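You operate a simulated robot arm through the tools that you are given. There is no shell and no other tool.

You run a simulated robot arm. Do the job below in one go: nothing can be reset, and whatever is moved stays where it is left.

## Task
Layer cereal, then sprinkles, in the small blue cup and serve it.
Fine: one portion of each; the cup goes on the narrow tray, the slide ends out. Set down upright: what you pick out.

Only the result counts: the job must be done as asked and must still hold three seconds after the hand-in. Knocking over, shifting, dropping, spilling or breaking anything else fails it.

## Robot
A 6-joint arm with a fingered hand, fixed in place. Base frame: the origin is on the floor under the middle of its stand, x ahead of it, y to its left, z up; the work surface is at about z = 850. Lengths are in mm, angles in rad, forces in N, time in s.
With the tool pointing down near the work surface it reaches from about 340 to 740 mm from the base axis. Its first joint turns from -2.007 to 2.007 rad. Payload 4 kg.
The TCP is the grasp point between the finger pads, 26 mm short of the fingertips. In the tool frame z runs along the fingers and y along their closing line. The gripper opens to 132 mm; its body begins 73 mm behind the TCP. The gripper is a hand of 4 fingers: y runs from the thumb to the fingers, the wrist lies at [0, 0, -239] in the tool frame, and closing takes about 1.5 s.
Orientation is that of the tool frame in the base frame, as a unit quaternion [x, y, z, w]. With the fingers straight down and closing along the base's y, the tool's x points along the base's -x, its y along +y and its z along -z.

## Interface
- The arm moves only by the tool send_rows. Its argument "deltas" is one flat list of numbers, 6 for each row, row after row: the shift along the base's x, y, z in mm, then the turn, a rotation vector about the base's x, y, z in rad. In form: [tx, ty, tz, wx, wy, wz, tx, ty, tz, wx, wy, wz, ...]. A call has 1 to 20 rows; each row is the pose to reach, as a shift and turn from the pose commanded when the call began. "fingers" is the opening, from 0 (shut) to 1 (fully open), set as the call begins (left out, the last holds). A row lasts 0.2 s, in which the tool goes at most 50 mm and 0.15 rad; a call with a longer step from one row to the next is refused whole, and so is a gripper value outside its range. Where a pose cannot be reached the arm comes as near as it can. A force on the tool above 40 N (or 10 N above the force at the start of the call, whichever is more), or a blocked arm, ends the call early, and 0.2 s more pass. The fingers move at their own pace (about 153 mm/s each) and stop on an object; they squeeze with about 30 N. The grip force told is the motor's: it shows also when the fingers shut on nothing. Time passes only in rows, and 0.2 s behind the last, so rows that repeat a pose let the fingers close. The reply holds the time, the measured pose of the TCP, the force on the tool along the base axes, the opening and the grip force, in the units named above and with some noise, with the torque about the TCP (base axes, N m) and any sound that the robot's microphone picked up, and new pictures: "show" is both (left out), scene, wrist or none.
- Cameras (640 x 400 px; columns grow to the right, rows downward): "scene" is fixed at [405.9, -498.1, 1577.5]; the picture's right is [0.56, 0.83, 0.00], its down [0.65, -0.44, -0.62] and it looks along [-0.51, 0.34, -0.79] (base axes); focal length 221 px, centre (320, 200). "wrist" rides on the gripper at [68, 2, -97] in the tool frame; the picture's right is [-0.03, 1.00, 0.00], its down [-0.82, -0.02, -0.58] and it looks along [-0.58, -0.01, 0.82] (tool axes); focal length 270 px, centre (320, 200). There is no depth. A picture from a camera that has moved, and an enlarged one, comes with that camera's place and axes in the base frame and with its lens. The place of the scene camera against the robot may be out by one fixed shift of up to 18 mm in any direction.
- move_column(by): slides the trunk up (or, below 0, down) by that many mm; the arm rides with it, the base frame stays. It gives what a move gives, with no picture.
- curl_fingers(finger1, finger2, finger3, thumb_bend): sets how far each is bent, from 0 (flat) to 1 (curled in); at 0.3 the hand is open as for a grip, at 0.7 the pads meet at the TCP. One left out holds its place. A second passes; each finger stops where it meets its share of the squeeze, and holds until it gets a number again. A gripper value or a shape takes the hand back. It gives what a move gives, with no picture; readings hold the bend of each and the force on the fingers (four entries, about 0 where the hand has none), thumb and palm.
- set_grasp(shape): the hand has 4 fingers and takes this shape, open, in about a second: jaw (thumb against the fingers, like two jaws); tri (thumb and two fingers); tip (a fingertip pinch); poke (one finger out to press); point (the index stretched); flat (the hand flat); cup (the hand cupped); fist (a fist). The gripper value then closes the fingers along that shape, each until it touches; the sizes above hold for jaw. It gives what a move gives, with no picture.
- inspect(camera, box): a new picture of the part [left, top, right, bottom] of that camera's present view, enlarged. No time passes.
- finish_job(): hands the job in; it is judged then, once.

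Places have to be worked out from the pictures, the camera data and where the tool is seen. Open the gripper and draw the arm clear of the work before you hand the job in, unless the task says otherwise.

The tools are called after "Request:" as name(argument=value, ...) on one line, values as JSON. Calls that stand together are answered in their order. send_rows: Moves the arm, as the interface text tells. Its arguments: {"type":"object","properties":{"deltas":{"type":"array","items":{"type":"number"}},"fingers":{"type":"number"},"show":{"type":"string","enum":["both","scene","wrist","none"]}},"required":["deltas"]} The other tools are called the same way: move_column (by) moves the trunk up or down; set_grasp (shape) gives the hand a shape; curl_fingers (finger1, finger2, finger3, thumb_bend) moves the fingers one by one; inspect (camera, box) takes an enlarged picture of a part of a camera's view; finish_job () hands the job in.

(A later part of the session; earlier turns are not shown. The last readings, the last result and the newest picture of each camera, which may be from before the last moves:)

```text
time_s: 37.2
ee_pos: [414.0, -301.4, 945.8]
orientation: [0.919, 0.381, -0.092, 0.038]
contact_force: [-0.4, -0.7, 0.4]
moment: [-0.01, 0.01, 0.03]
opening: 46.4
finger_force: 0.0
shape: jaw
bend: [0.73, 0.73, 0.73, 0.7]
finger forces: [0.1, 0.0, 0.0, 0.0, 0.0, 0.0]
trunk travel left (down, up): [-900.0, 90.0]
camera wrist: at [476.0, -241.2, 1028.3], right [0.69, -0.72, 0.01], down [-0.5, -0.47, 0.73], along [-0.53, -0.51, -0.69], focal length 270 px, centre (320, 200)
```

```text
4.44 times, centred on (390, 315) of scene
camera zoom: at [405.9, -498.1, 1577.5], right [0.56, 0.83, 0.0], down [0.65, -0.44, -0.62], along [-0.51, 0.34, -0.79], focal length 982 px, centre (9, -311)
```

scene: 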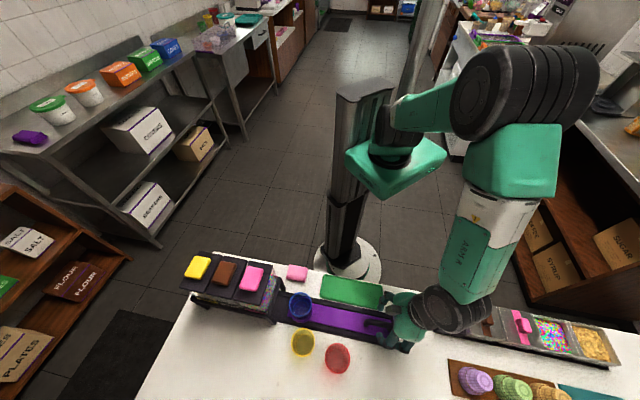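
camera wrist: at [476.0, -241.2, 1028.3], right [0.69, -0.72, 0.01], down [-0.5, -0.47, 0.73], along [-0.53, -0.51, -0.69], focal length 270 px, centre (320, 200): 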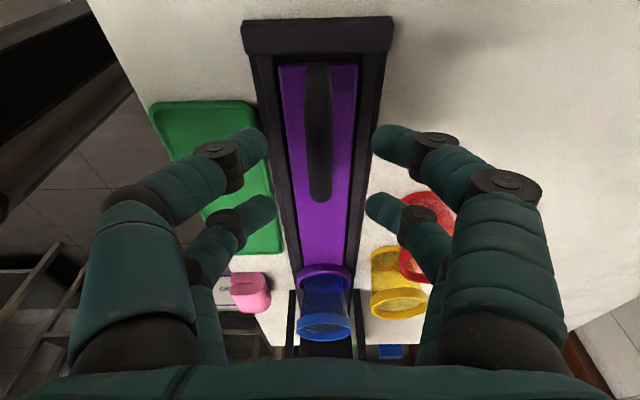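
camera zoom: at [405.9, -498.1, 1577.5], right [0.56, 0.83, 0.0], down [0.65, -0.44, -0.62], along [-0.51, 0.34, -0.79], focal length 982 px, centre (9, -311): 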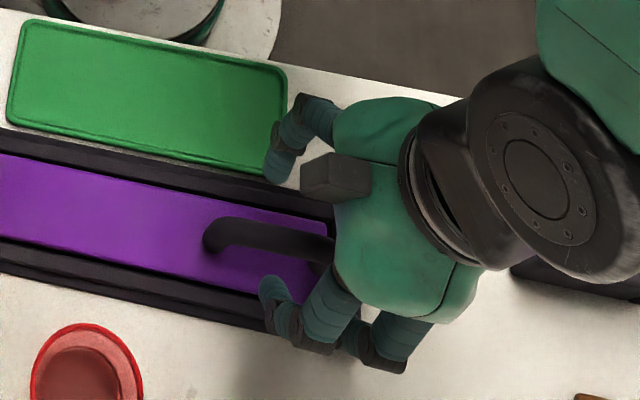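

The digits straddle the handle symmetrically. I narrow slightly and lower so the fingertips sit beside the bar, just above the slide plate.

Request:
send_rows(deltas=[0, 0, -10, 0, 0, 0, 0, 0, -22, 0, 0, 0, 0, 0, -34, 0, 0, 0, 0, 0, -42, 0, 0, 0, 0, 0, -46, 0, 0, 0, 0, 0, -46, 0, 0, 0], fingers=0.29, show="both")

Request:
inspect(camera="wrist", box=[200, 60, 440, 260])

Request:
inspect(camera="scene", box=[340, 280, 420, 350])

```text
time_s: 38.6
ee_pos: [414.2, -299.9, 901.4]
orientation: [0.92, 0.38, -0.092, 0.038]
contact_force: [-0.2, 0.0, -0.1]
moment: [0.01, 0.01, -0.04]
opening: 38.6
finger_force: 0.1
shape: jaw
bend: [0.73, 0.73, 0.73, 0.7]
finger forces: [0.0, 0.1, 0.1, 0.0, 0.0, 0.0]
trunk travel left (down, up): [-900.0, 90.0]
camera wrist: at [475.9, -241.6, 982.9], right [0.69, -0.72, 0.0], down [-0.5, -0.47, 0.73], along [-0.52, -0.5, -0.69], focal length 270 px, centre (320, 200)
```

scene: 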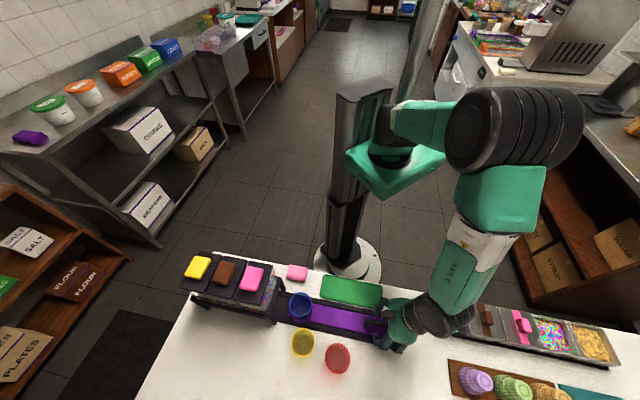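
wrist: 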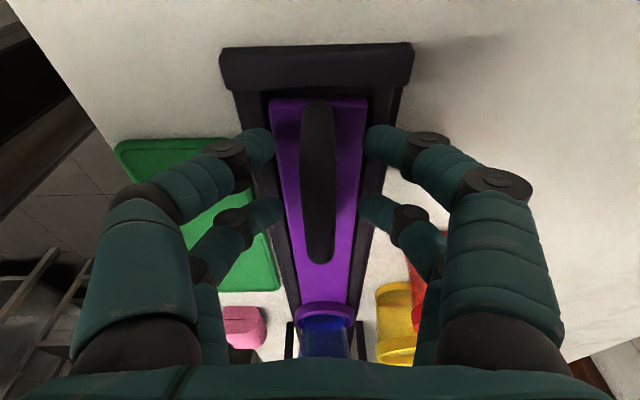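

```text
2.00 times, centred on (320, 160) of wrist
camera zoom: at [475.9, -241.6, 982.9], right [0.69, -0.72, 0.0], down [-0.5, -0.47, 0.73], along [-0.52, -0.5, -0.69], focal length 541 px, centre (320, 280)
```

zoom: 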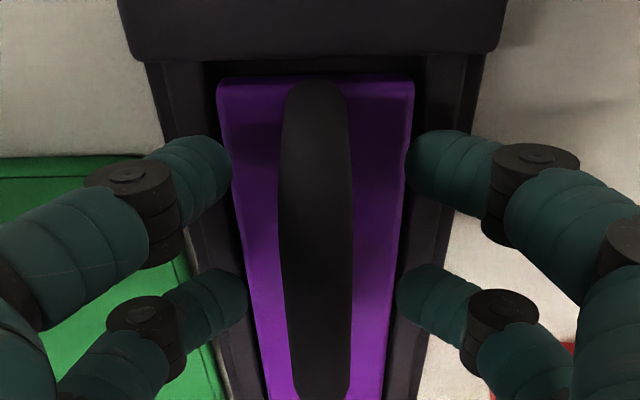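

```text
5.71 times, centred on (380, 315) of scene
camera zoom: at [405.9, -498.1, 1577.5], right [0.56, 0.83, 0.0], down [0.65, -0.44, -0.62], along [-0.51, 0.34, -0.79], focal length 1263 px, centre (-23, -457)
```

zoom: 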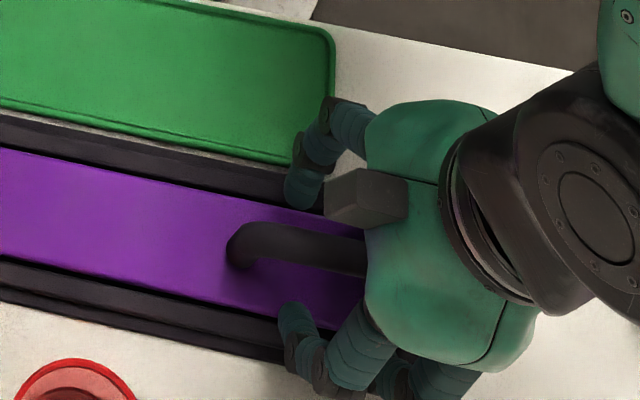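

The bar is between the fingertips with no contact elsewhere. I close on it.

Request:
send_rows(deltas=[0, 0, 0, 0, 0, 0, 0, 0, 0, 0, 0, 0, 0, 0, 0, 0, 0, 0, 0, 0, 0, 0, 0, 0, 0, 0, 0, 0, 0, 0, 0, 0, 0, 0, 0, 0], fingers=0.0, show="wrist")

Request:
inspect(camera="wrist", box=[200, 60, 440, 260])

```text
time_s: 40.0
ee_pos: [412.8, -302.4, 900.4]
orientation: [0.919, 0.381, -0.092, 0.037]
contact_force: [-7.9, -7.6, -6.5]
moment: [-0.21, 0.24, -0.02]
opening: 0.0
finger_force: 29.8
shape: jaw
bend: [0.71, 0.63, 0.63, 0.7]
finger forces: [24.8, 0.1, 0.1, 0.0, 23.0, 0.0]
trunk travel left (down, up): [-900.0, 90.0]
camera wrist: at [475.3, -242.3, 982.8], right [0.69, -0.72, 0.0], down [-0.5, -0.47, 0.73], along [-0.53, -0.5, -0.69], focal length 270 px, centre (320, 200)
```

wrist: 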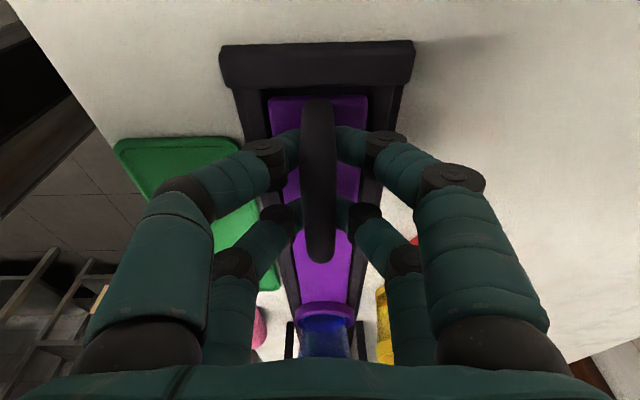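

```text
2.00 times, centred on (320, 160) of wrist
camera zoom: at [475.3, -242.3, 982.8], right [0.69, -0.72, 0.0], down [-0.5, -0.47, 0.73], along [-0.53, -0.5, -0.69], focal length 541 px, centre (320, 280)
```

zoom: 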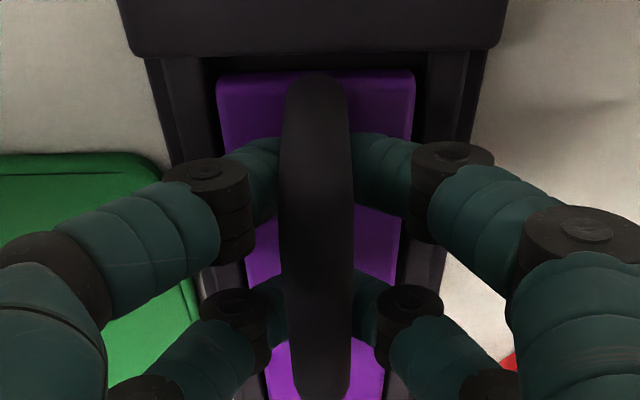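

The fingertips have hooked under the handle's bar, a firm cage grip. I slide the holder smoothly toward the dispensers by 120 mm first, watching forces and the cup.

Request:
send_rows(deltas=[-3.5, -3.5, -0.5, 0, 0, 0, -10.6, -10.6, -0.5, 0, 0, 0, -17.7, -17.7, -0.5, 0, 0, 0, -24.7, -24.7, -0.5, 0, 0, 0, -31.8, -31.8, -0.5, 0, 0, 0, -38.9, -38.9, -0.5, 0, 0, 0, -46, -46, -0.5, 0, 0, 0, -53, -53, -0.5, 0, 0, 0, -60.1, -60.1, -0.5, 0, 0, 0, -67.2, -67.2, -0.5, 0, 0, 0, -74.2, -74.2, -0.5, 0, 0, 0, -81.3, -81.3, -0.5, 0, 0, 0, -84.9, -84.9, -0.5, 0, 0, 0, -84.9, -84.9, -0.5, 0, 0, 0], show="both")

Request:
inspect(camera="wrist", box=[220, 120, 480, 360])

Request:
inspect(camera="scene", box=[230, 260, 370, 370])

```text
time_s: 43.0
ee_pos: [329.2, -385.9, 900.8]
orientation: [0.919, 0.381, -0.092, 0.039]
contact_force: [1.7, 0.1, 0.5]
moment: [-0.04, 0.0, 0.02]
opening: 0.0
finger_force: 30.6
shape: jaw
bend: [0.72, 0.63, 0.63, 0.72]
finger forces: [0.0, 0.0, 0.0, 0.0, 0.0, 0.0]
trunk travel left (down, up): [-900.0, 90.0]
camera wrist: at [391.9, -326.1, 982.6], right [0.69, -0.72, 0.01], down [-0.5, -0.47, 0.73], along [-0.52, -0.5, -0.69], focal length 270 px, centre (320, 200)
```

scene: 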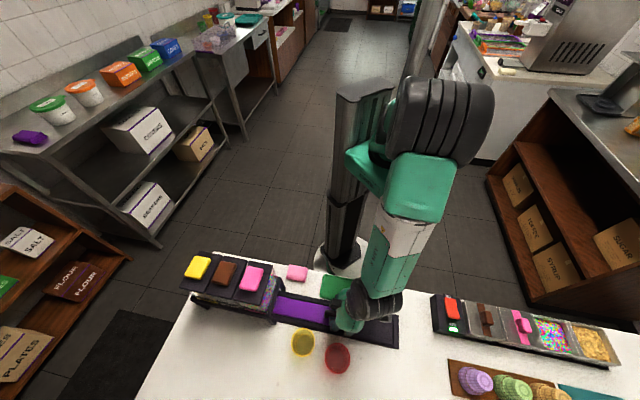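
wrist: 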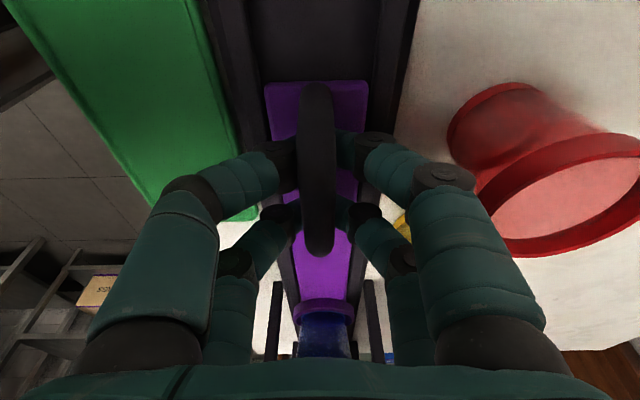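

```text
1.67 times, centred on (350, 240) of wrist
camera zoom: at [391.9, -326.1, 982.6], right [0.69, -0.72, 0.01], down [-0.5, -0.47, 0.73], along [-0.52, -0.5, -0.69], focal length 450 px, centre (270, 133)
```

zoom: 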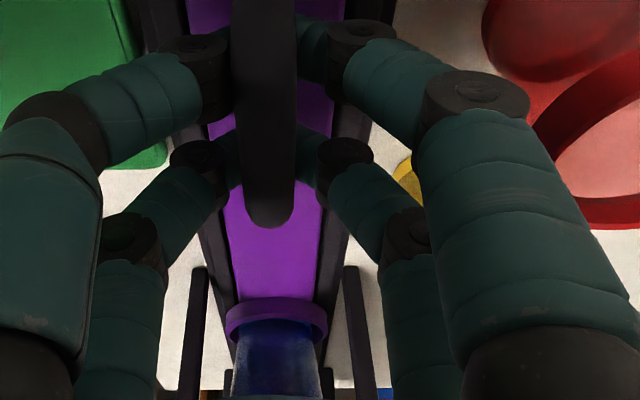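

```text
3.64 times, centred on (300, 315) of scene
camera zoom: at [405.9, -498.1, 1577.5], right [0.56, 0.83, 0.0], down [0.65, -0.44, -0.62], along [-0.51, 0.34, -0.79], focal length 804 px, centre (393, -218)
```

zoom: 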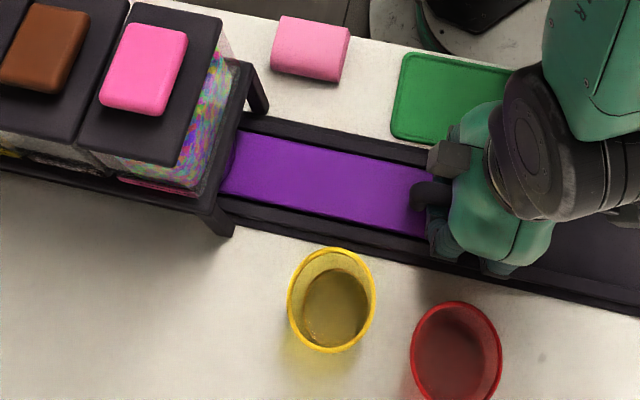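

The slide follows with almost no force and the cup is under the frame. I advance 35 mm more, then check the gap between the outer digits and the yellow cup.

Request:
send_rows(deltas=[-3.5, -3.5, 0, 0, 0, 0, -10.6, -10.6, 0, 0, 0, 0, -17.7, -17.7, 0, 0, 0, 0, -24.7, -24.7, 0, 0, 0, 0, -24.7, -24.7, 0, 0, 0, 0], show="both")

Request:
inspect(camera="wrist", box=[340, 140, 540, 320])

Request:
inspect(camera="scene", box=[280, 300, 350, 360])

```text
time_s: 44.2
ee_pos: [304.7, -411.7, 901.1]
orientation: [0.919, 0.381, -0.093, 0.038]
contact_force: [0.0, 1.6, 2.0]
moment: [0.01, 0.0, 0.0]
opening: 0.0
finger_force: 30.0
shape: jaw
bend: [0.72, 0.63, 0.63, 0.72]
finger forces: [0.0, 0.1, 0.0, 0.0, 0.0, 0.0]
trunk travel left (down, up): [-900.0, 90.0]
camera wrist: at [366.9, -351.5, 982.4], right [0.69, -0.72, 0.0], down [-0.5, -0.47, 0.73], along [-0.53, -0.5, -0.69], focal length 270 px, centre (320, 200)
```

scene: 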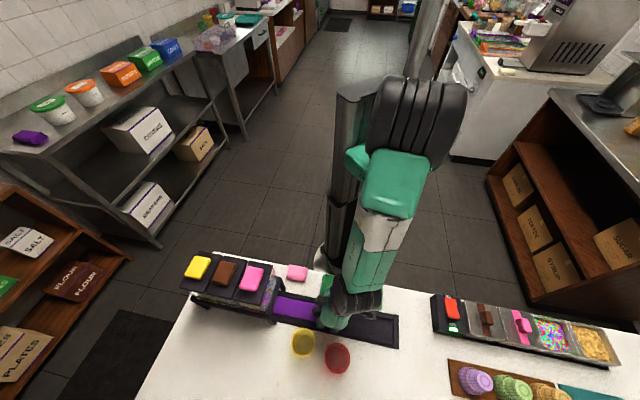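
wrist: 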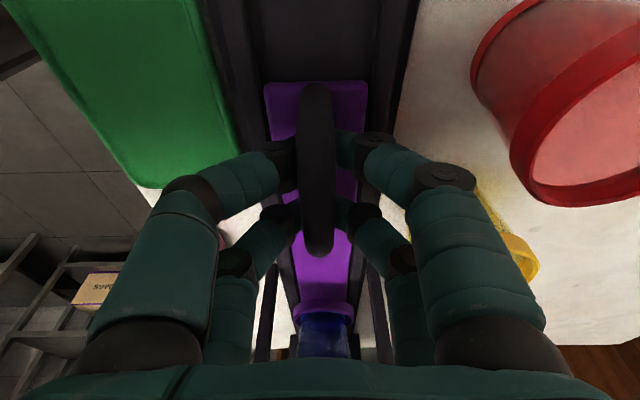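

```text
2.22 times, centred on (440, 230) of wrist
camera zoom: at [366.9, -351.5, 982.4], right [0.69, -0.72, 0.0], down [-0.5, -0.47, 0.73], along [-0.53, -0.5, -0.69], focal length 601 px, centre (53, 133)
```

zoom: 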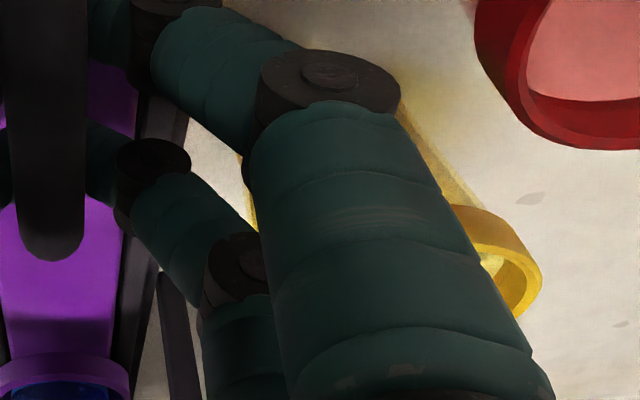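

```text
6.67 times, centred on (315, 330) of scene
camera zoom: at [405.9, -498.1, 1577.5], right [0.56, 0.83, 0.0], down [0.65, -0.44, -0.62], along [-0.51, 0.34, -0.79], focal length 1474 px, centre (353, -667)
```

zoom: 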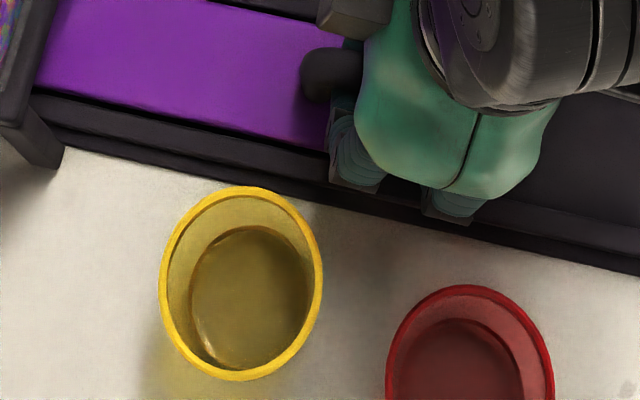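

The outer digits pass with visible clearance from the yellow cup's rim. The slide has lagged the hand by ~5 mm, so the cup is at t≈-301. I push another ~80 mm toward the cereal position.

Request:
send_rows(deltas=[-3.5, -3.5, 0, 0, 0, 0, -9, -9, 0, 0, 0, 0, -15, -15, 0, 0, 0, 0, -21, -21, 0, 0, 0, 0, -27, -27, 0, 0, 0, 0, -33, -33, 0, 0, 0, 0, -39, -39, 0, 0, 0, 0, -45, -45, 0, 0, 0, 0, -51, -51, 0, 0, 0, 0, -55.9, -55.9, 0, 0, 0, 0, -55.9, -55.9, 0, 0, 0, 0], show="both")

Request:
inspect(camera="scene", box=[240, 280, 350, 360])

Request:
inspect(camera="wrist", box=[220, 120, 480, 360])

```text
time_s: 46.6
ee_pos: [248.1, -466.8, 899.5]
orientation: [0.919, 0.381, -0.093, 0.039]
contact_force: [0.0, -2.4, 1.0]
moment: [-0.02, 0.04, -0.01]
opening: 0.0
finger_force: 30.4
shape: jaw
bend: [0.72, 0.63, 0.63, 0.72]
finger forces: [0.0, 0.1, 0.0, 0.0, 0.0, 0.0]
trunk travel left (down, up): [-900.0, 90.0]
camera wrist: at [310.5, -407.0, 982.3], right [0.69, -0.72, 0.01], down [-0.5, -0.47, 0.73], along [-0.52, -0.5, -0.69], focal length 270 px, centre (320, 200)
```

scene: 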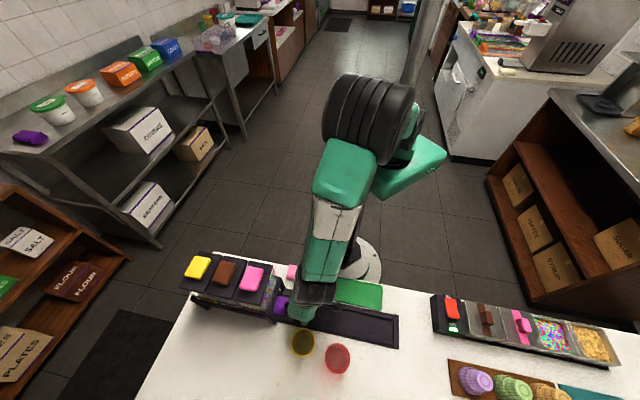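
wrist: 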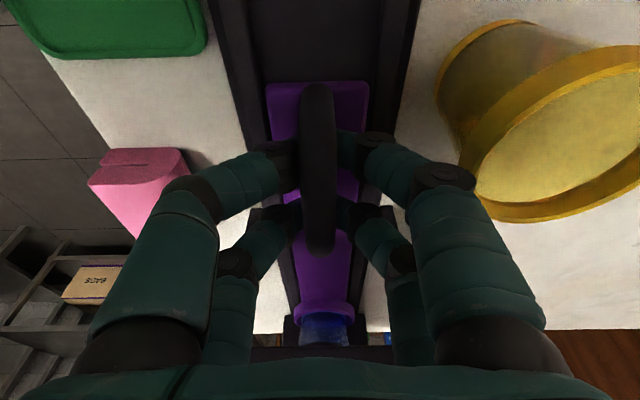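

```text
5.00 times, centred on (295, 320) of scene
camera zoom: at [405.9, -498.1, 1577.5], right [0.56, 0.83, 0.0], down [0.65, -0.44, -0.62], along [-0.51, 0.34, -0.79], focal length 1105 px, centre (445, -400)
```

zoom: 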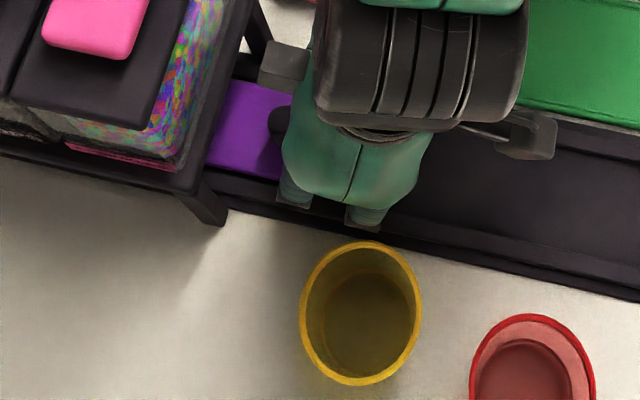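

```text
1.67 times, centred on (350, 240) of wrist
camera zoom: at [310.5, -407.0, 982.3], right [0.69, -0.72, 0.01], down [-0.5, -0.47, 0.73], along [-0.52, -0.5, -0.69], focal length 450 px, centre (270, 133)
```

zoom: 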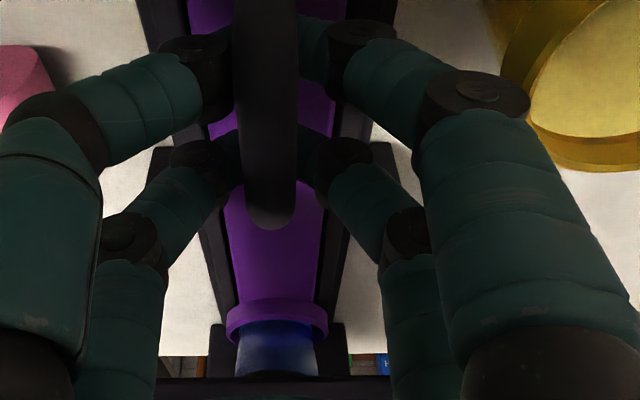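

The slide has moved ~228 mm, so the cup is at t≈-382, about under the cereal hopper. I loosen just enough (24 mm) to clear the bar, then lift straight up.

Request:
send_rows(deltas=[0, 0, 0, 0, 0, 0, 0, 0, 0, 0, 0, 0, 0, 0, 0, 0, 0, 0], fingers=0.18, show="wrist")

Request:
inspect(camera="scene", box=[270, 290, 340, 350])

Request:
inspect(camera="wrist", box=[220, 80, 480, 280])

```text
time_s: 47.4
ee_pos: [248.2, -465.7, 900.9]
orientation: [0.919, 0.381, -0.092, 0.038]
contact_force: [0.0, -1.0, -0.9]
moment: [-0.02, 0.0, 0.0]
opening: 23.9
finger_force: 0.0
shape: jaw
bend: [0.73, 0.73, 0.73, 0.7]
finger forces: [0.0, 0.0, 0.0, 0.0, 0.0, 0.0]
trunk travel left (down, up): [-900.0, 90.0]
camera wrist: at [310.7, -406.4, 982.2], right [0.69, -0.72, 0.0], down [-0.5, -0.47, 0.73], along [-0.52, -0.5, -0.69], focal length 270 px, centre (320, 200)
```

wrist: 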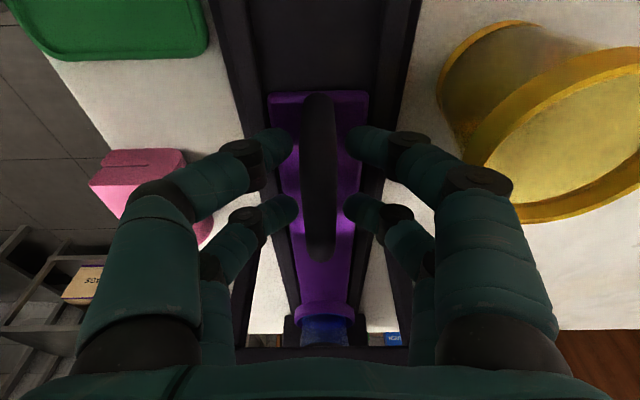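

```text
6.67 times, centred on (305, 320) of scene
camera zoom: at [405.9, -498.1, 1577.5], right [0.56, 0.83, 0.0], down [0.65, -0.44, -0.62], along [-0.51, 0.34, -0.79], focal length 1474 px, centre (420, -600)
```

zoom: 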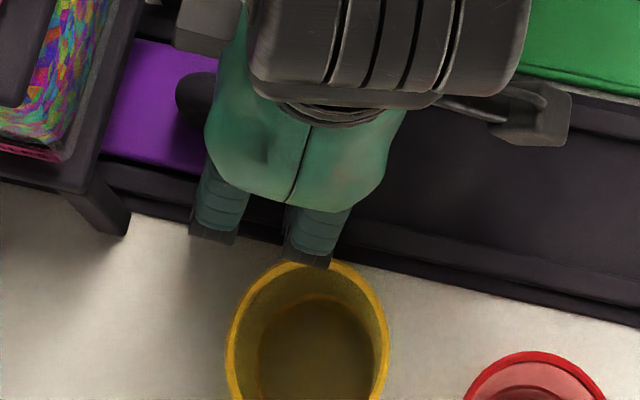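

```text
2.00 times, centred on (350, 180) of wrist
camera zoom: at [310.7, -406.4, 982.2], right [0.69, -0.72, 0.0], down [-0.5, -0.47, 0.73], along [-0.52, -0.5, -0.69], focal length 541 px, centre (260, 240)
```

zoom: 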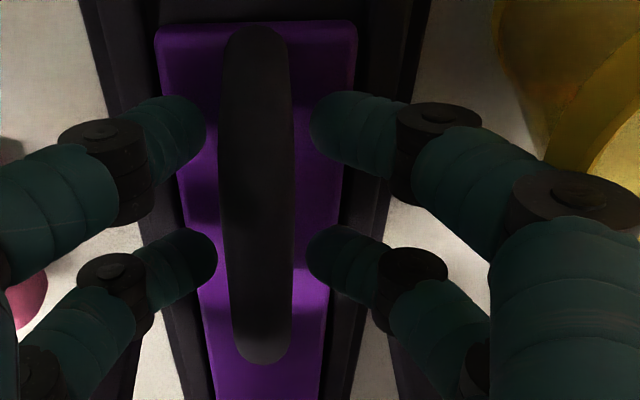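

The tips are clear of the bar and forces are zero. I raise the hand straight up out of the way.

Request:
send_rows(deltas=[0, 0, 4, 0, 0, 0, 0, 0, 12, 0, 0, 0, 0, 0, 25, 0, 0, 0, 10, 10, 50, 0, 0, 0, 30, 30, 80, 0, 0, 0, 50, 50, 110, 0, 0, 0, 50, 50, 150, 0, 0, 0, 50, 50, 150, 0, 0, 0], show="both")

Request:
inspect(camera="scene", box=[180, 240, 400, 380])

Request:
inspect(camera="wrist", box=[220, 120, 460, 360])

```text
time_s: 49.2
ee_pos: [297.0, -416.3, 1051.3]
orientation: [0.919, 0.382, -0.092, 0.038]
contact_force: [-0.8, 0.7, 0.6]
moment: [-0.03, 0.0, -0.03]
opening: 23.4
finger_force: 0.0
shape: jaw
bend: [0.73, 0.73, 0.73, 0.7]
finger forces: [0.1, 0.0, 0.0, 0.0, 0.0, 0.0]
trunk travel left (down, up): [-900.0, 90.0]
camera wrist: at [360.1, -356.4, 1133.4], right [0.69, -0.72, 0.0], down [-0.5, -0.47, 0.73], along [-0.53, -0.5, -0.69], focal length 270 px, centre (320, 200)
```

scene: 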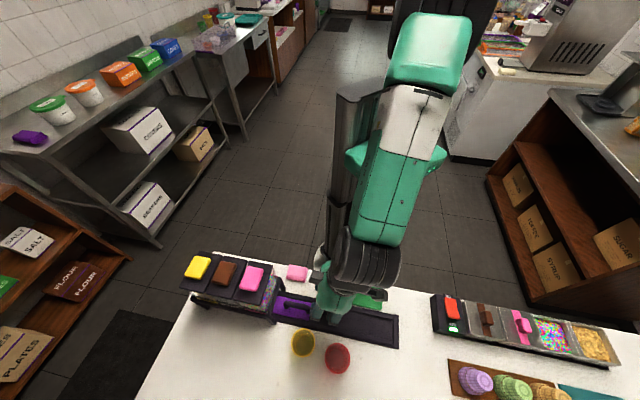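
wrist: 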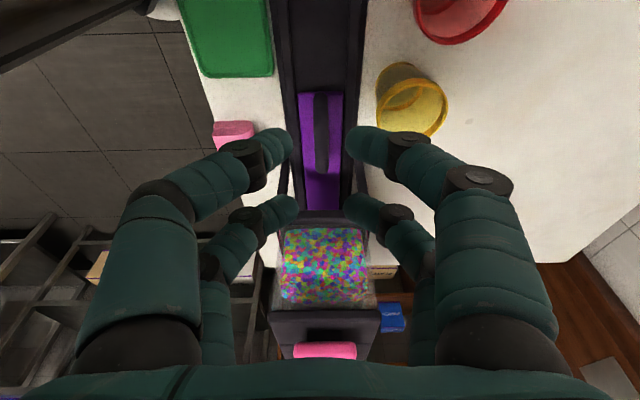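

```text
2.86 times, centred on (290, 310) of scene
camera zoom: at [405.9, -498.1, 1577.5], right [0.56, 0.83, 0.0], down [0.65, -0.44, -0.62], along [-0.51, 0.34, -0.79], focal length 632 px, centre (406, -114)
```

zoom: 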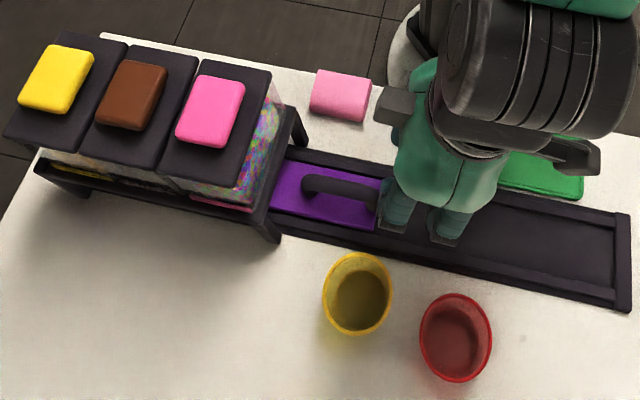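

```text
1.67 times, centred on (340, 240) of wrist
camera zoom: at [360.1, -356.4, 1133.4], right [0.69, -0.72, 0.0], down [-0.5, -0.47, 0.73], along [-0.53, -0.5, -0.69], focal length 450 px, centre (287, 133)
```

zoom: 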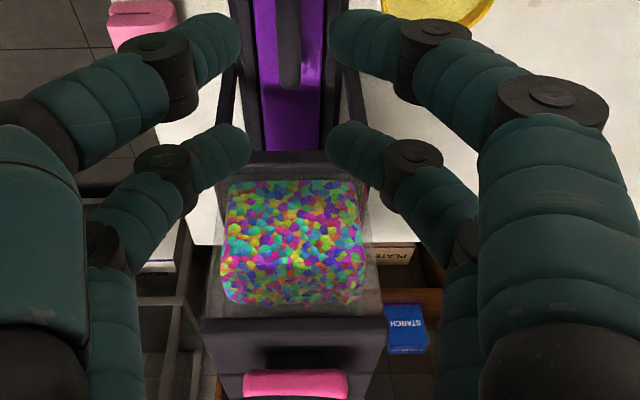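

The slide now sits with its handle next to the frame. Next I raise, straighten the hand and go over the dispensers to measure the pads from above.

Request:
send_rows(deltas=[0, 0, 40, 0.07, -0.07, 0, 0, 0, 85, 0.1414, -0.1414, 0, 0, 0, 130, 0.1414, -0.1414, 0, 0, 0, 130, 0.1414, -0.1414, 0], fingers=0.0, show="none")

Request:
send_rows(deltas=[-20, -10, 0, 0, 0, 0.14, -40, -25, 0, 0, 0, 0.28, -60, -40, 0, 0, 0, 0.42, -80, -55, 0, 0, 0, 0.56, -100, -70, 0, 0, 0, 0.7, -120, -85, 0, 0, 0, 0.84, -140, -95, 0, 0, 0, 0.98, -160, -105, 0, 0, 0, 1.12, -180, -115, 0, 0, 0, 1.26, -200, -125, 0, 0, 0, 1.4, -220, -135, 0, 0, 0, 1.54, -233, -142, 0, 0, 0, 1.5708, -233, -142, 0, 0, 0, 1.5708], show="both")

Request:
inspect(camera="wrist", box=[160, 60, 480, 260])

```text
time_s: 50.2
ee_pos: [298.3, -416.7, 1179.9]
orientation: [0.924, 0.383, 0.0, 0.0]
contact_force: [-0.5, 0.3, -0.3]
moment: [0.01, 0.0, 0.01]
opening: 0.0
finger_force: 29.9
shape: jaw
bend: [0.63, 0.64, 0.64, 0.7]
finger forces: [0.0, 0.1, 0.0, 0.1, 0.1, 0.0]
trunk travel left (down, up): [-900.0, 90.0]
```

```text
time_s: 53.0
ee_pos: [65.9, -559.5, 1181.3]
orientation: [0.381, 0.925, 0.001, -0.001]
contact_force: [1.4, -0.1, 0.3]
moment: [0.02, -0.01, -0.02]
opening: 0.0
finger_force: 29.5
shape: jaw
bend: [0.63, 0.64, 0.64, 0.7]
finger forces: [0.0, 0.1, 0.0, 0.1, 0.0, 0.0]
trunk travel left (down, up): [-900.0, 90.0]
camera wrist: at [19.0, -509.0, 1277.7], right [0.72, 0.69, 0.0], down [0.56, -0.59, 0.58], along [0.4, -0.42, -0.82], focal length 270 px, centre (320, 200)
```

scene: 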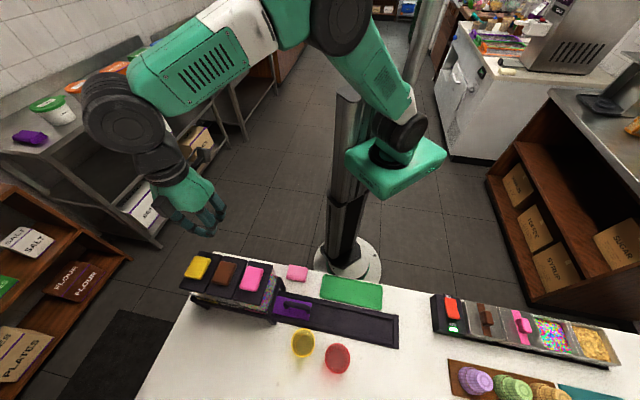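
wrist: 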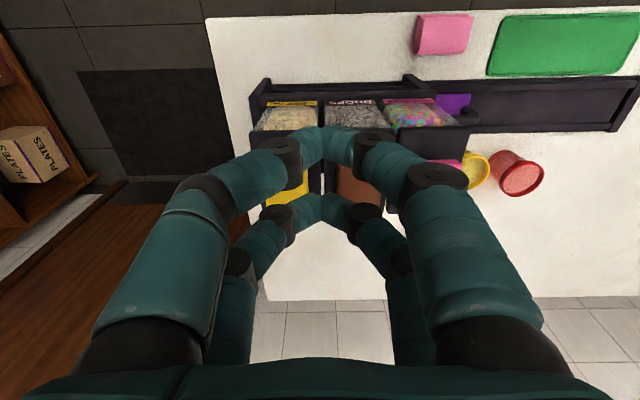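

```text
2.00 times, centred on (320, 160) of wrist
camera zoom: at [19.0, -509.0, 1277.7], right [0.72, 0.69, 0.0], down [0.56, -0.59, 0.58], along [0.4, -0.42, -0.82], focal length 541 px, centre (320, 280)
```

zoom: 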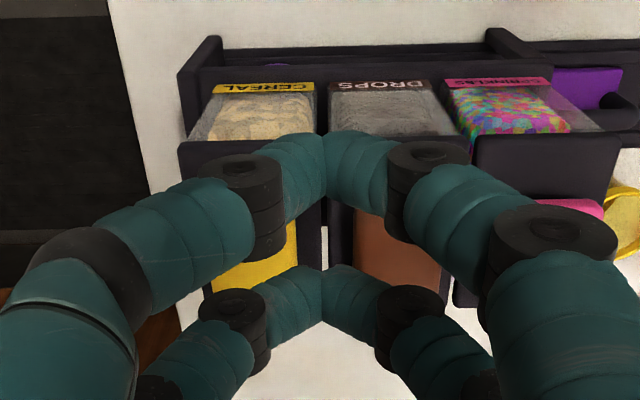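

The closed digits block the view; I open them to see the pads clearly (nothing is near the hand up here).

Request:
send_rows(deltas=[0, 0, 0, 0, 0, 0, 0, 0, 0, 0, 0, 0, 0, 0, 0, 0, 0, 0, 0, 0, 0, 0, 0, 0], fingers=1.0, show="wrist")

Request:
inspect(camera="wrist", box=[200, 60, 480, 260])

Request:
inspect(camera="wrist", box=[230, 70, 350, 150])

```text
time_s: 54.0
ee_pos: [66.6, -557.5, 1180.2]
orientation: [0.383, 0.924, -0.001, 0.0]
contact_force: [-0.5, -1.0, -0.6]
moment: [0.01, -0.02, 0.0]
opening: 132.0
finger_force: 0.0
shape: jaw
bend: [0.3, 0.3, 0.3, 0.3]
finger forces: [0.1, 0.0, 0.0, 0.1, 0.0, 0.1]
trunk travel left (down, up): [-900.0, 90.0]
camera wrist: at [19.2, -508.9, 1277.6], right [0.72, 0.69, 0.0], down [0.56, -0.59, 0.58], along [0.4, -0.42, -0.82], focal length 270 px, centre (320, 200)
```

wrist: 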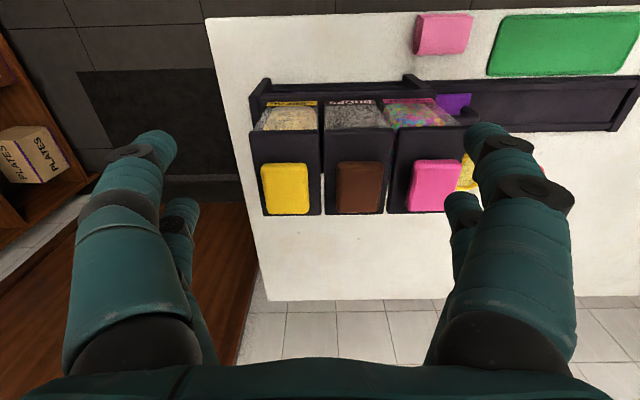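

```text
2.00 times, centred on (340, 160) of wrist
camera zoom: at [19.2, -508.9, 1277.6], right [0.72, 0.69, 0.0], down [0.56, -0.59, 0.58], along [0.4, -0.42, -0.82], focal length 541 px, centre (280, 280)
```

zoom: 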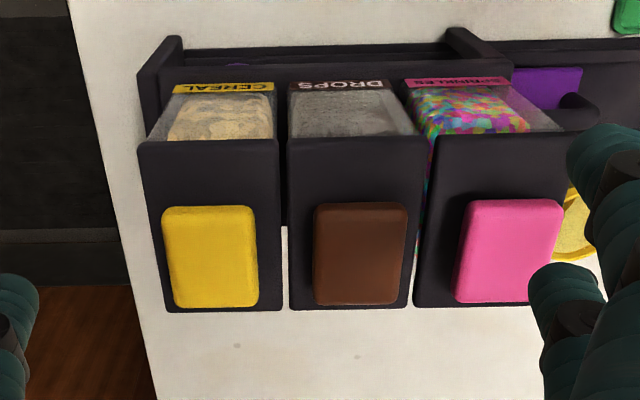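

```text
5.00 times, centred on (290, 110) of wrist
camera zoom: at [19.2, -508.9, 1277.6], right [0.72, 0.69, 0.0], down [0.56, -0.59, 0.58], along [0.4, -0.42, -0.82], focal length 1351 px, centre (470, 650)
```

zoom: 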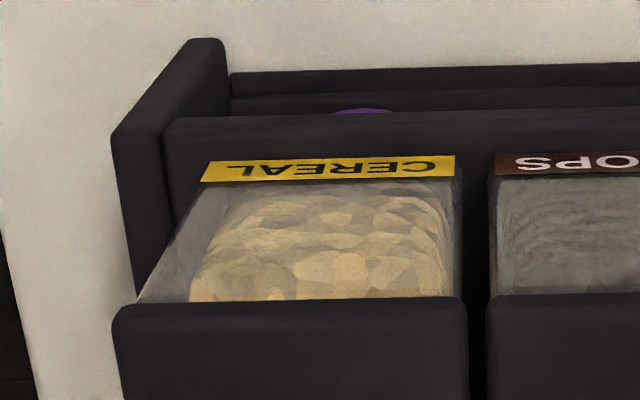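

Measured from above: pads at t ≈ -381 (cereal), -315 (drops), -248 (sprinkles), r ≈ 503, top z ≈ 1074; the bowl's edge shows its centre at t≈-380, right under the cereal hopper. I close the hand and bring the fingertips above the yellow pad.

Request:
send_rows(deltas=[0, 0, 0, 0, 0, 0, 0, 0, 0, 0, 0, 0, 0, 0, 0, 0, 0, 0, 0, 0, 0, 0, 0, 0, 10, -33, 0, 0, 0, 0, 20.3, -66.7, 0, 0, 0, 0, 20.3, -66.7, -30, 0, 0, 0, 20.3, -66.7, -60, 0, 0, 0, 20.3, -66.7, -60, 0, 0, 0], fingers=0.0, show="both")

Request:
inspect(camera="scene", box=[150, 210, 290, 320])

Request:
inspect(camera="wrist", box=[200, 40, 480, 260])

```text
time_s: 56.0
ee_pos: [86.2, -623.5, 1119.9]
orientation: [0.383, 0.924, 0.0, 0.001]
contact_force: [0.7, 0.0, 0.3]
moment: [-0.02, -0.04, -0.03]
opening: 0.2
finger_force: 29.5
shape: jaw
bend: [0.62, 0.63, 0.63, 0.7]
finger forces: [0.0, 0.0, 0.1, 0.1, 0.0, 0.1]
trunk travel left (down, up): [-900.0, 90.0]
camera wrist: at [39.3, -574.5, 1218.1], right [0.72, 0.69, 0.0], down [0.56, -0.59, 0.58], along [0.4, -0.42, -0.82], focal length 270 px, centre (320, 200)
```

scene: 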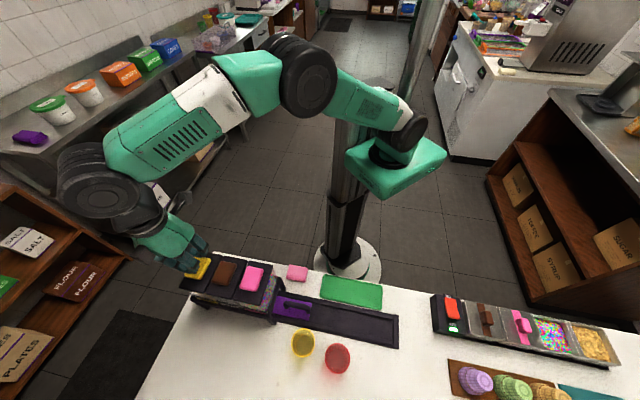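
wrist: 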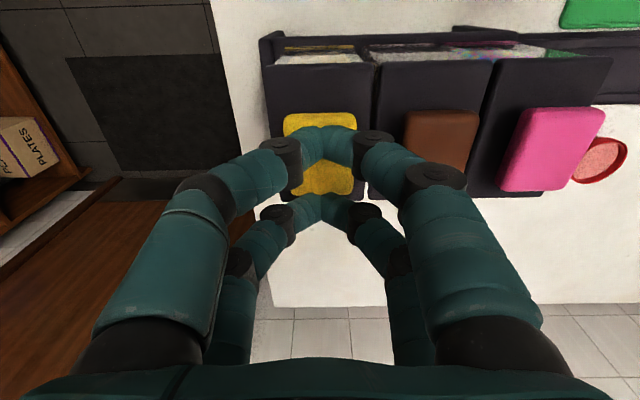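

```text
3.64 times, centred on (220, 265) of scene
camera zoom: at [405.9, -498.1, 1577.5], right [0.56, 0.83, 0.0], down [0.65, -0.44, -0.62], along [-0.51, 0.34, -0.79], focal length 804 px, centre (684, -36)
```

zoom: 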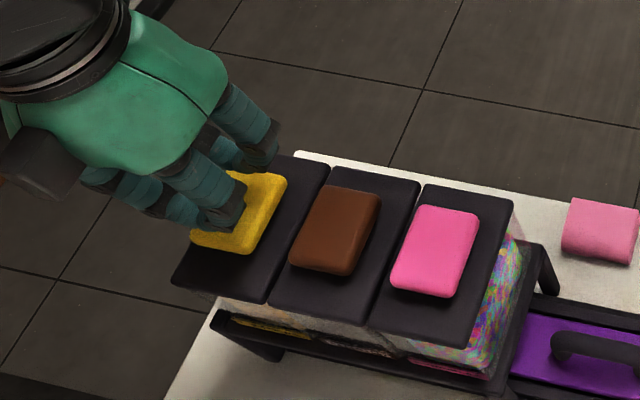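

```text
1.82 times, centred on (340, 150) of wrist
camera zoom: at [39.3, -574.5, 1218.1], right [0.72, 0.69, 0.0], down [0.56, -0.59, 0.58], along [0.4, -0.42, -0.82], focal length 491 px, centre (284, 291)
```

zoom: 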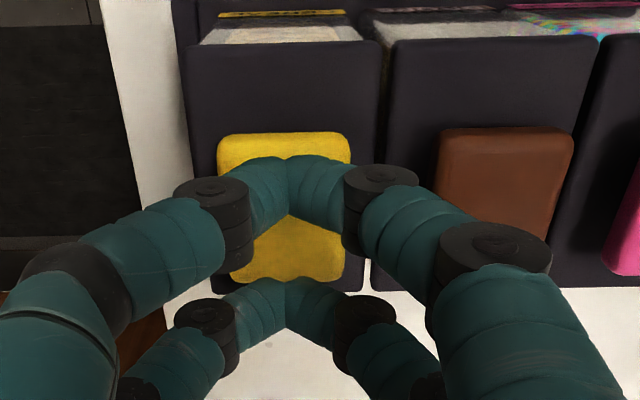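

The fingertips are above the yellow pad. I lower carefully to find contact.

Request:
send_rows(deltas=[0, 0, -6, 0, 0, 0, 0, 0, -12, 0, 0, 0, 0, 0, -15, 0, 0, 0, 0, 0, -15, 0, 0, 0], show="scene")

Request:
inspect(camera="scene", box=[170, 235, 250, 300])

```text
time_s: 57.0
ee_pos: [86.9, -624.0, 1105.2]
orientation: [0.383, 0.924, -0.001, 0.001]
contact_force: [0.8, -1.3, 0.4]
moment: [0.05, 0.07, -0.03]
opening: 0.0
finger_force: 30.1
shape: jaw
bend: [0.62, 0.63, 0.63, 0.7]
finger forces: [0.0, 0.1, 0.0, 0.0, 0.0, 0.0]
trunk travel left (down, up): [-900.0, 90.0]
```

scene: 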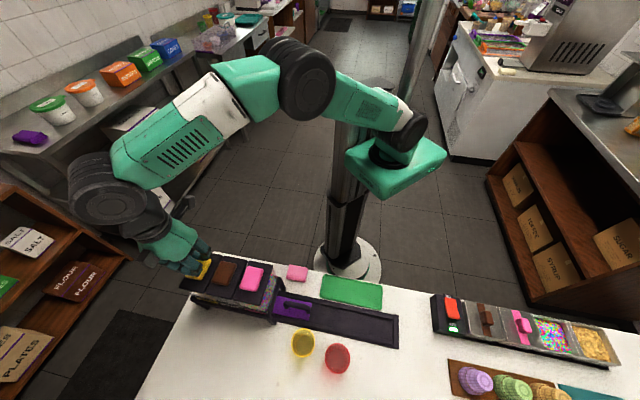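

```text
6.15 times, centred on (210, 268) of scene
camera zoom: at [405.9, -498.1, 1577.5], right [0.56, 0.83, 0.0], down [0.65, -0.44, -0.62], along [-0.51, 0.34, -0.79], focal length 1360 px, centre (997, -215)
```

zoom: 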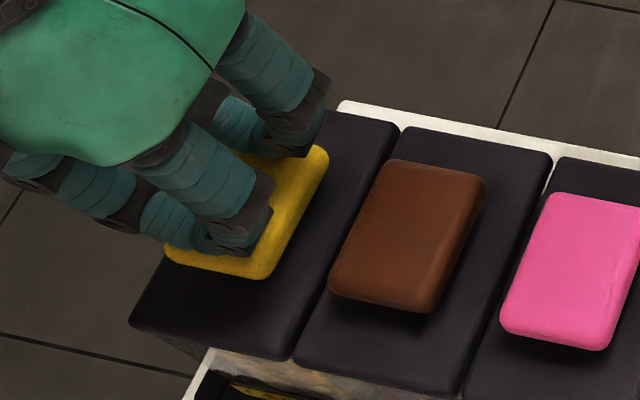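

No contact yet; I go down in small steps, reading force each time.

Request:
send_rows(deltas=[0, 0, -2, 0, 0, 0, 0, 0, -4, 0, 0, 0], show="none")

Request:
send_rows(deltas=[0, 0, -1, 0, 0, 0, 0, 0, -2, 0, 0, 0], show="none")

```text
time_s: 57.6
ee_pos: [86.1, -623.9, 1101.4]
orientation: [0.382, 0.924, 0.0, 0.0]
contact_force: [0.5, 0.1, 4.0]
moment: [0.05, 0.02, -0.07]
opening: 0.1
finger_force: 29.8
shape: jaw
bend: [0.62, 0.63, 0.63, 0.7]
finger forces: [0.0, 0.1, 0.0, 0.0, 0.1, 0.0]
trunk travel left (down, up): [-900.0, 90.0]
```

```text
time_s: 58.2
ee_pos: [85.1, -624.5, 1099.8]
orientation: [0.383, 0.924, 0.0, 0.0]
contact_force: [1.3, -0.1, 3.7]
moment: [0.1, -0.01, -0.02]
opening: 0.3
finger_force: 30.2
shape: jaw
bend: [0.62, 0.63, 0.63, 0.7]
finger forces: [0.0, 0.1, 0.0, 0.1, 0.0, 0.1]
trunk travel left (down, up): [-900.0, 90.0]
```

Light contact (about 4 N) at TCP z≈1101; the pad is springy. I press further in small steps, listening for a click.

Request:
send_rows(deltas=[0, 0, -1.5, 0, 0, 0, 0, 0, -3, 0, 0, 0], show="none")

```text
time_s: 58.8
ee_pos: [86.3, -625.4, 1098.6]
orientation: [0.383, 0.924, -0.001, 0.0]
contact_force: [2.9, 0.4, 11.5]
moment: [0.2, 0.04, -0.06]
opening: 0.1
finger_force: 30.1
shape: jaw
bend: [0.63, 0.63, 0.63, 0.7]
finger forces: [0.0, 0.1, 0.0, 0.0, 0.1, 0.0]
trunk travel left (down, up): [-900.0, 90.0]
```

Force is rising (11.5 N) with no sound yet; I press 3 mm more.

Request:
send_rows(deltas=[0, 0, -1.5, 0, 0, 0, 0, 0, -3, 0, 0, 0], show="scene")

Request:
inspect(camera="scene", box=[170, 235, 250, 300])

```text
time_s: 59.4
ee_pos: [84.4, -624.7, 1097.6]
orientation: [0.382, 0.924, -0.002, 0.002]
contact_force: [3.4, -1.8, 25.6]
moment: [0.19, 0.08, -0.13]
opening: 0.2
finger_force: 29.9
shape: jaw
bend: [0.63, 0.63, 0.63, 0.7]
finger forces: [0.1, 0.0, 0.1, 0.1, 0.0, 0.0]
trunk travel left (down, up): [-900.0, 90.0]
```

scene: 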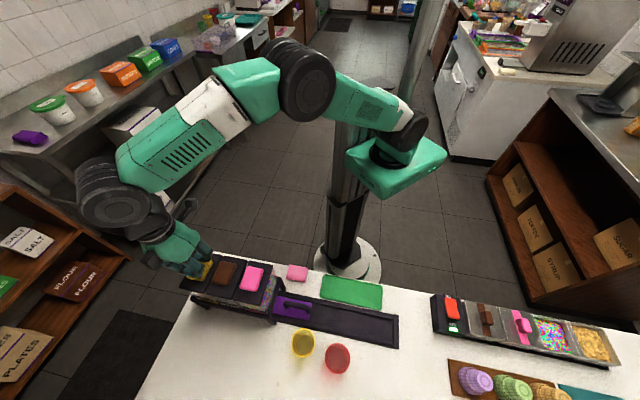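

```text
6.15 times, centred on (210, 268) of scene
camera zoom: at [405.9, -498.1, 1577.5], right [0.56, 0.83, 0.0], down [0.65, -0.44, -0.62], along [-0.51, 0.34, -0.79], focal length 1360 px, centre (997, -215)
```

zoom: 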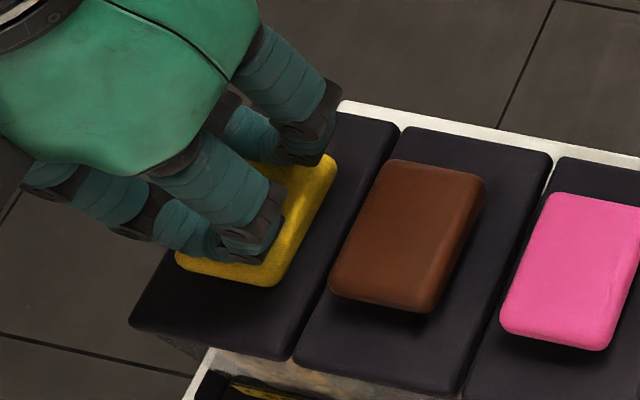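

The pad has travelled down and bottomed out at ~26 N. I release it and rise, then look for the result.

Request:
send_rows(deltas=[0, 0, 6, 0, 0, 0, 0, 0, 16, 0, 0, 0, 0, 0, 40, 0, 0, 0, 0, 0, 80, 0, 0, 0, 0, 0, 80, 0, 0, 0], show="both")

Request:
inspect(camera="scene", box=[170, 235, 290, 325])

```text
time_s: 60.6
ee_pos: [85.8, -623.8, 1172.9]
orientation: [0.383, 0.924, 0.0, 0.0]
contact_force: [0.9, -0.7, 0.5]
moment: [0.03, 0.0, 0.02]
opening: 0.1
finger_force: 30.1
shape: jaw
bend: [0.63, 0.63, 0.63, 0.7]
finger forces: [0.0, 0.0, 0.0, 0.1, 0.1, 0.1]
trunk travel left (down, up): [-900.0, 90.0]
camera wrist: at [38.4, -574.7, 1271.1], right [0.72, 0.69, 0.0], down [0.56, -0.59, 0.58], along [0.4, -0.42, -0.82], focal length 270 px, centre (320, 200)
```

scene: 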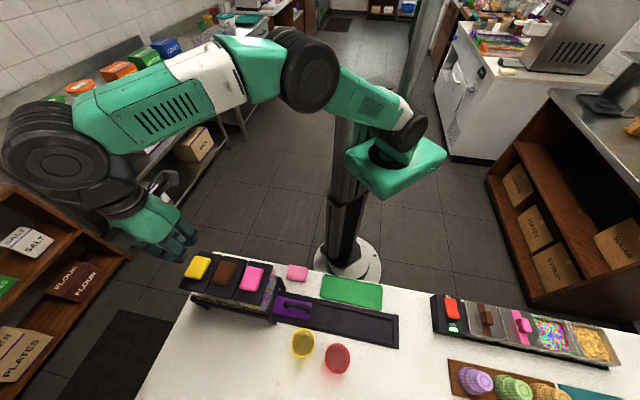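
wrist: 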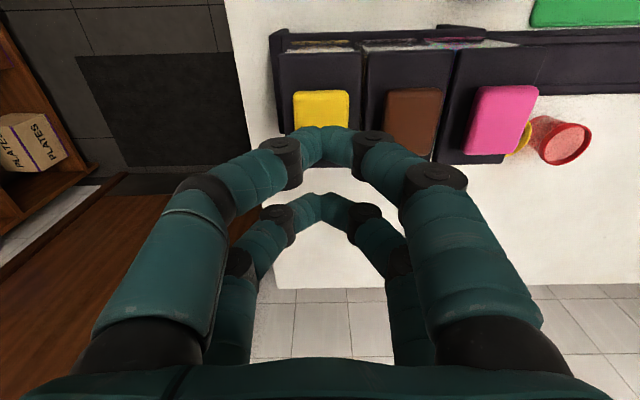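

```text
4.44 times, centred on (230, 280) of scene
camera zoom: at [405.9, -498.1, 1577.5], right [0.56, 0.83, 0.0], down [0.65, -0.44, -0.62], along [-0.51, 0.34, -0.79], focal length 982 px, centre (720, -156)
```

zoom: 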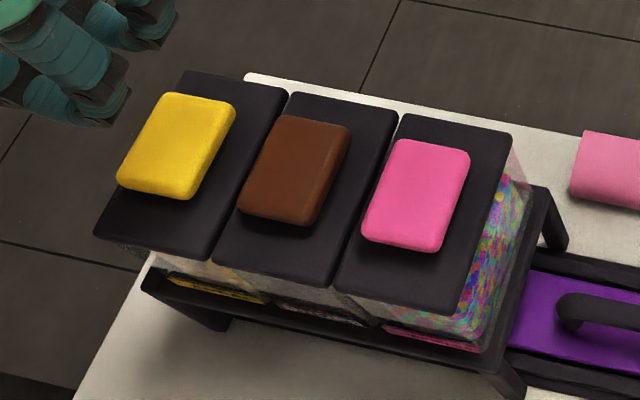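

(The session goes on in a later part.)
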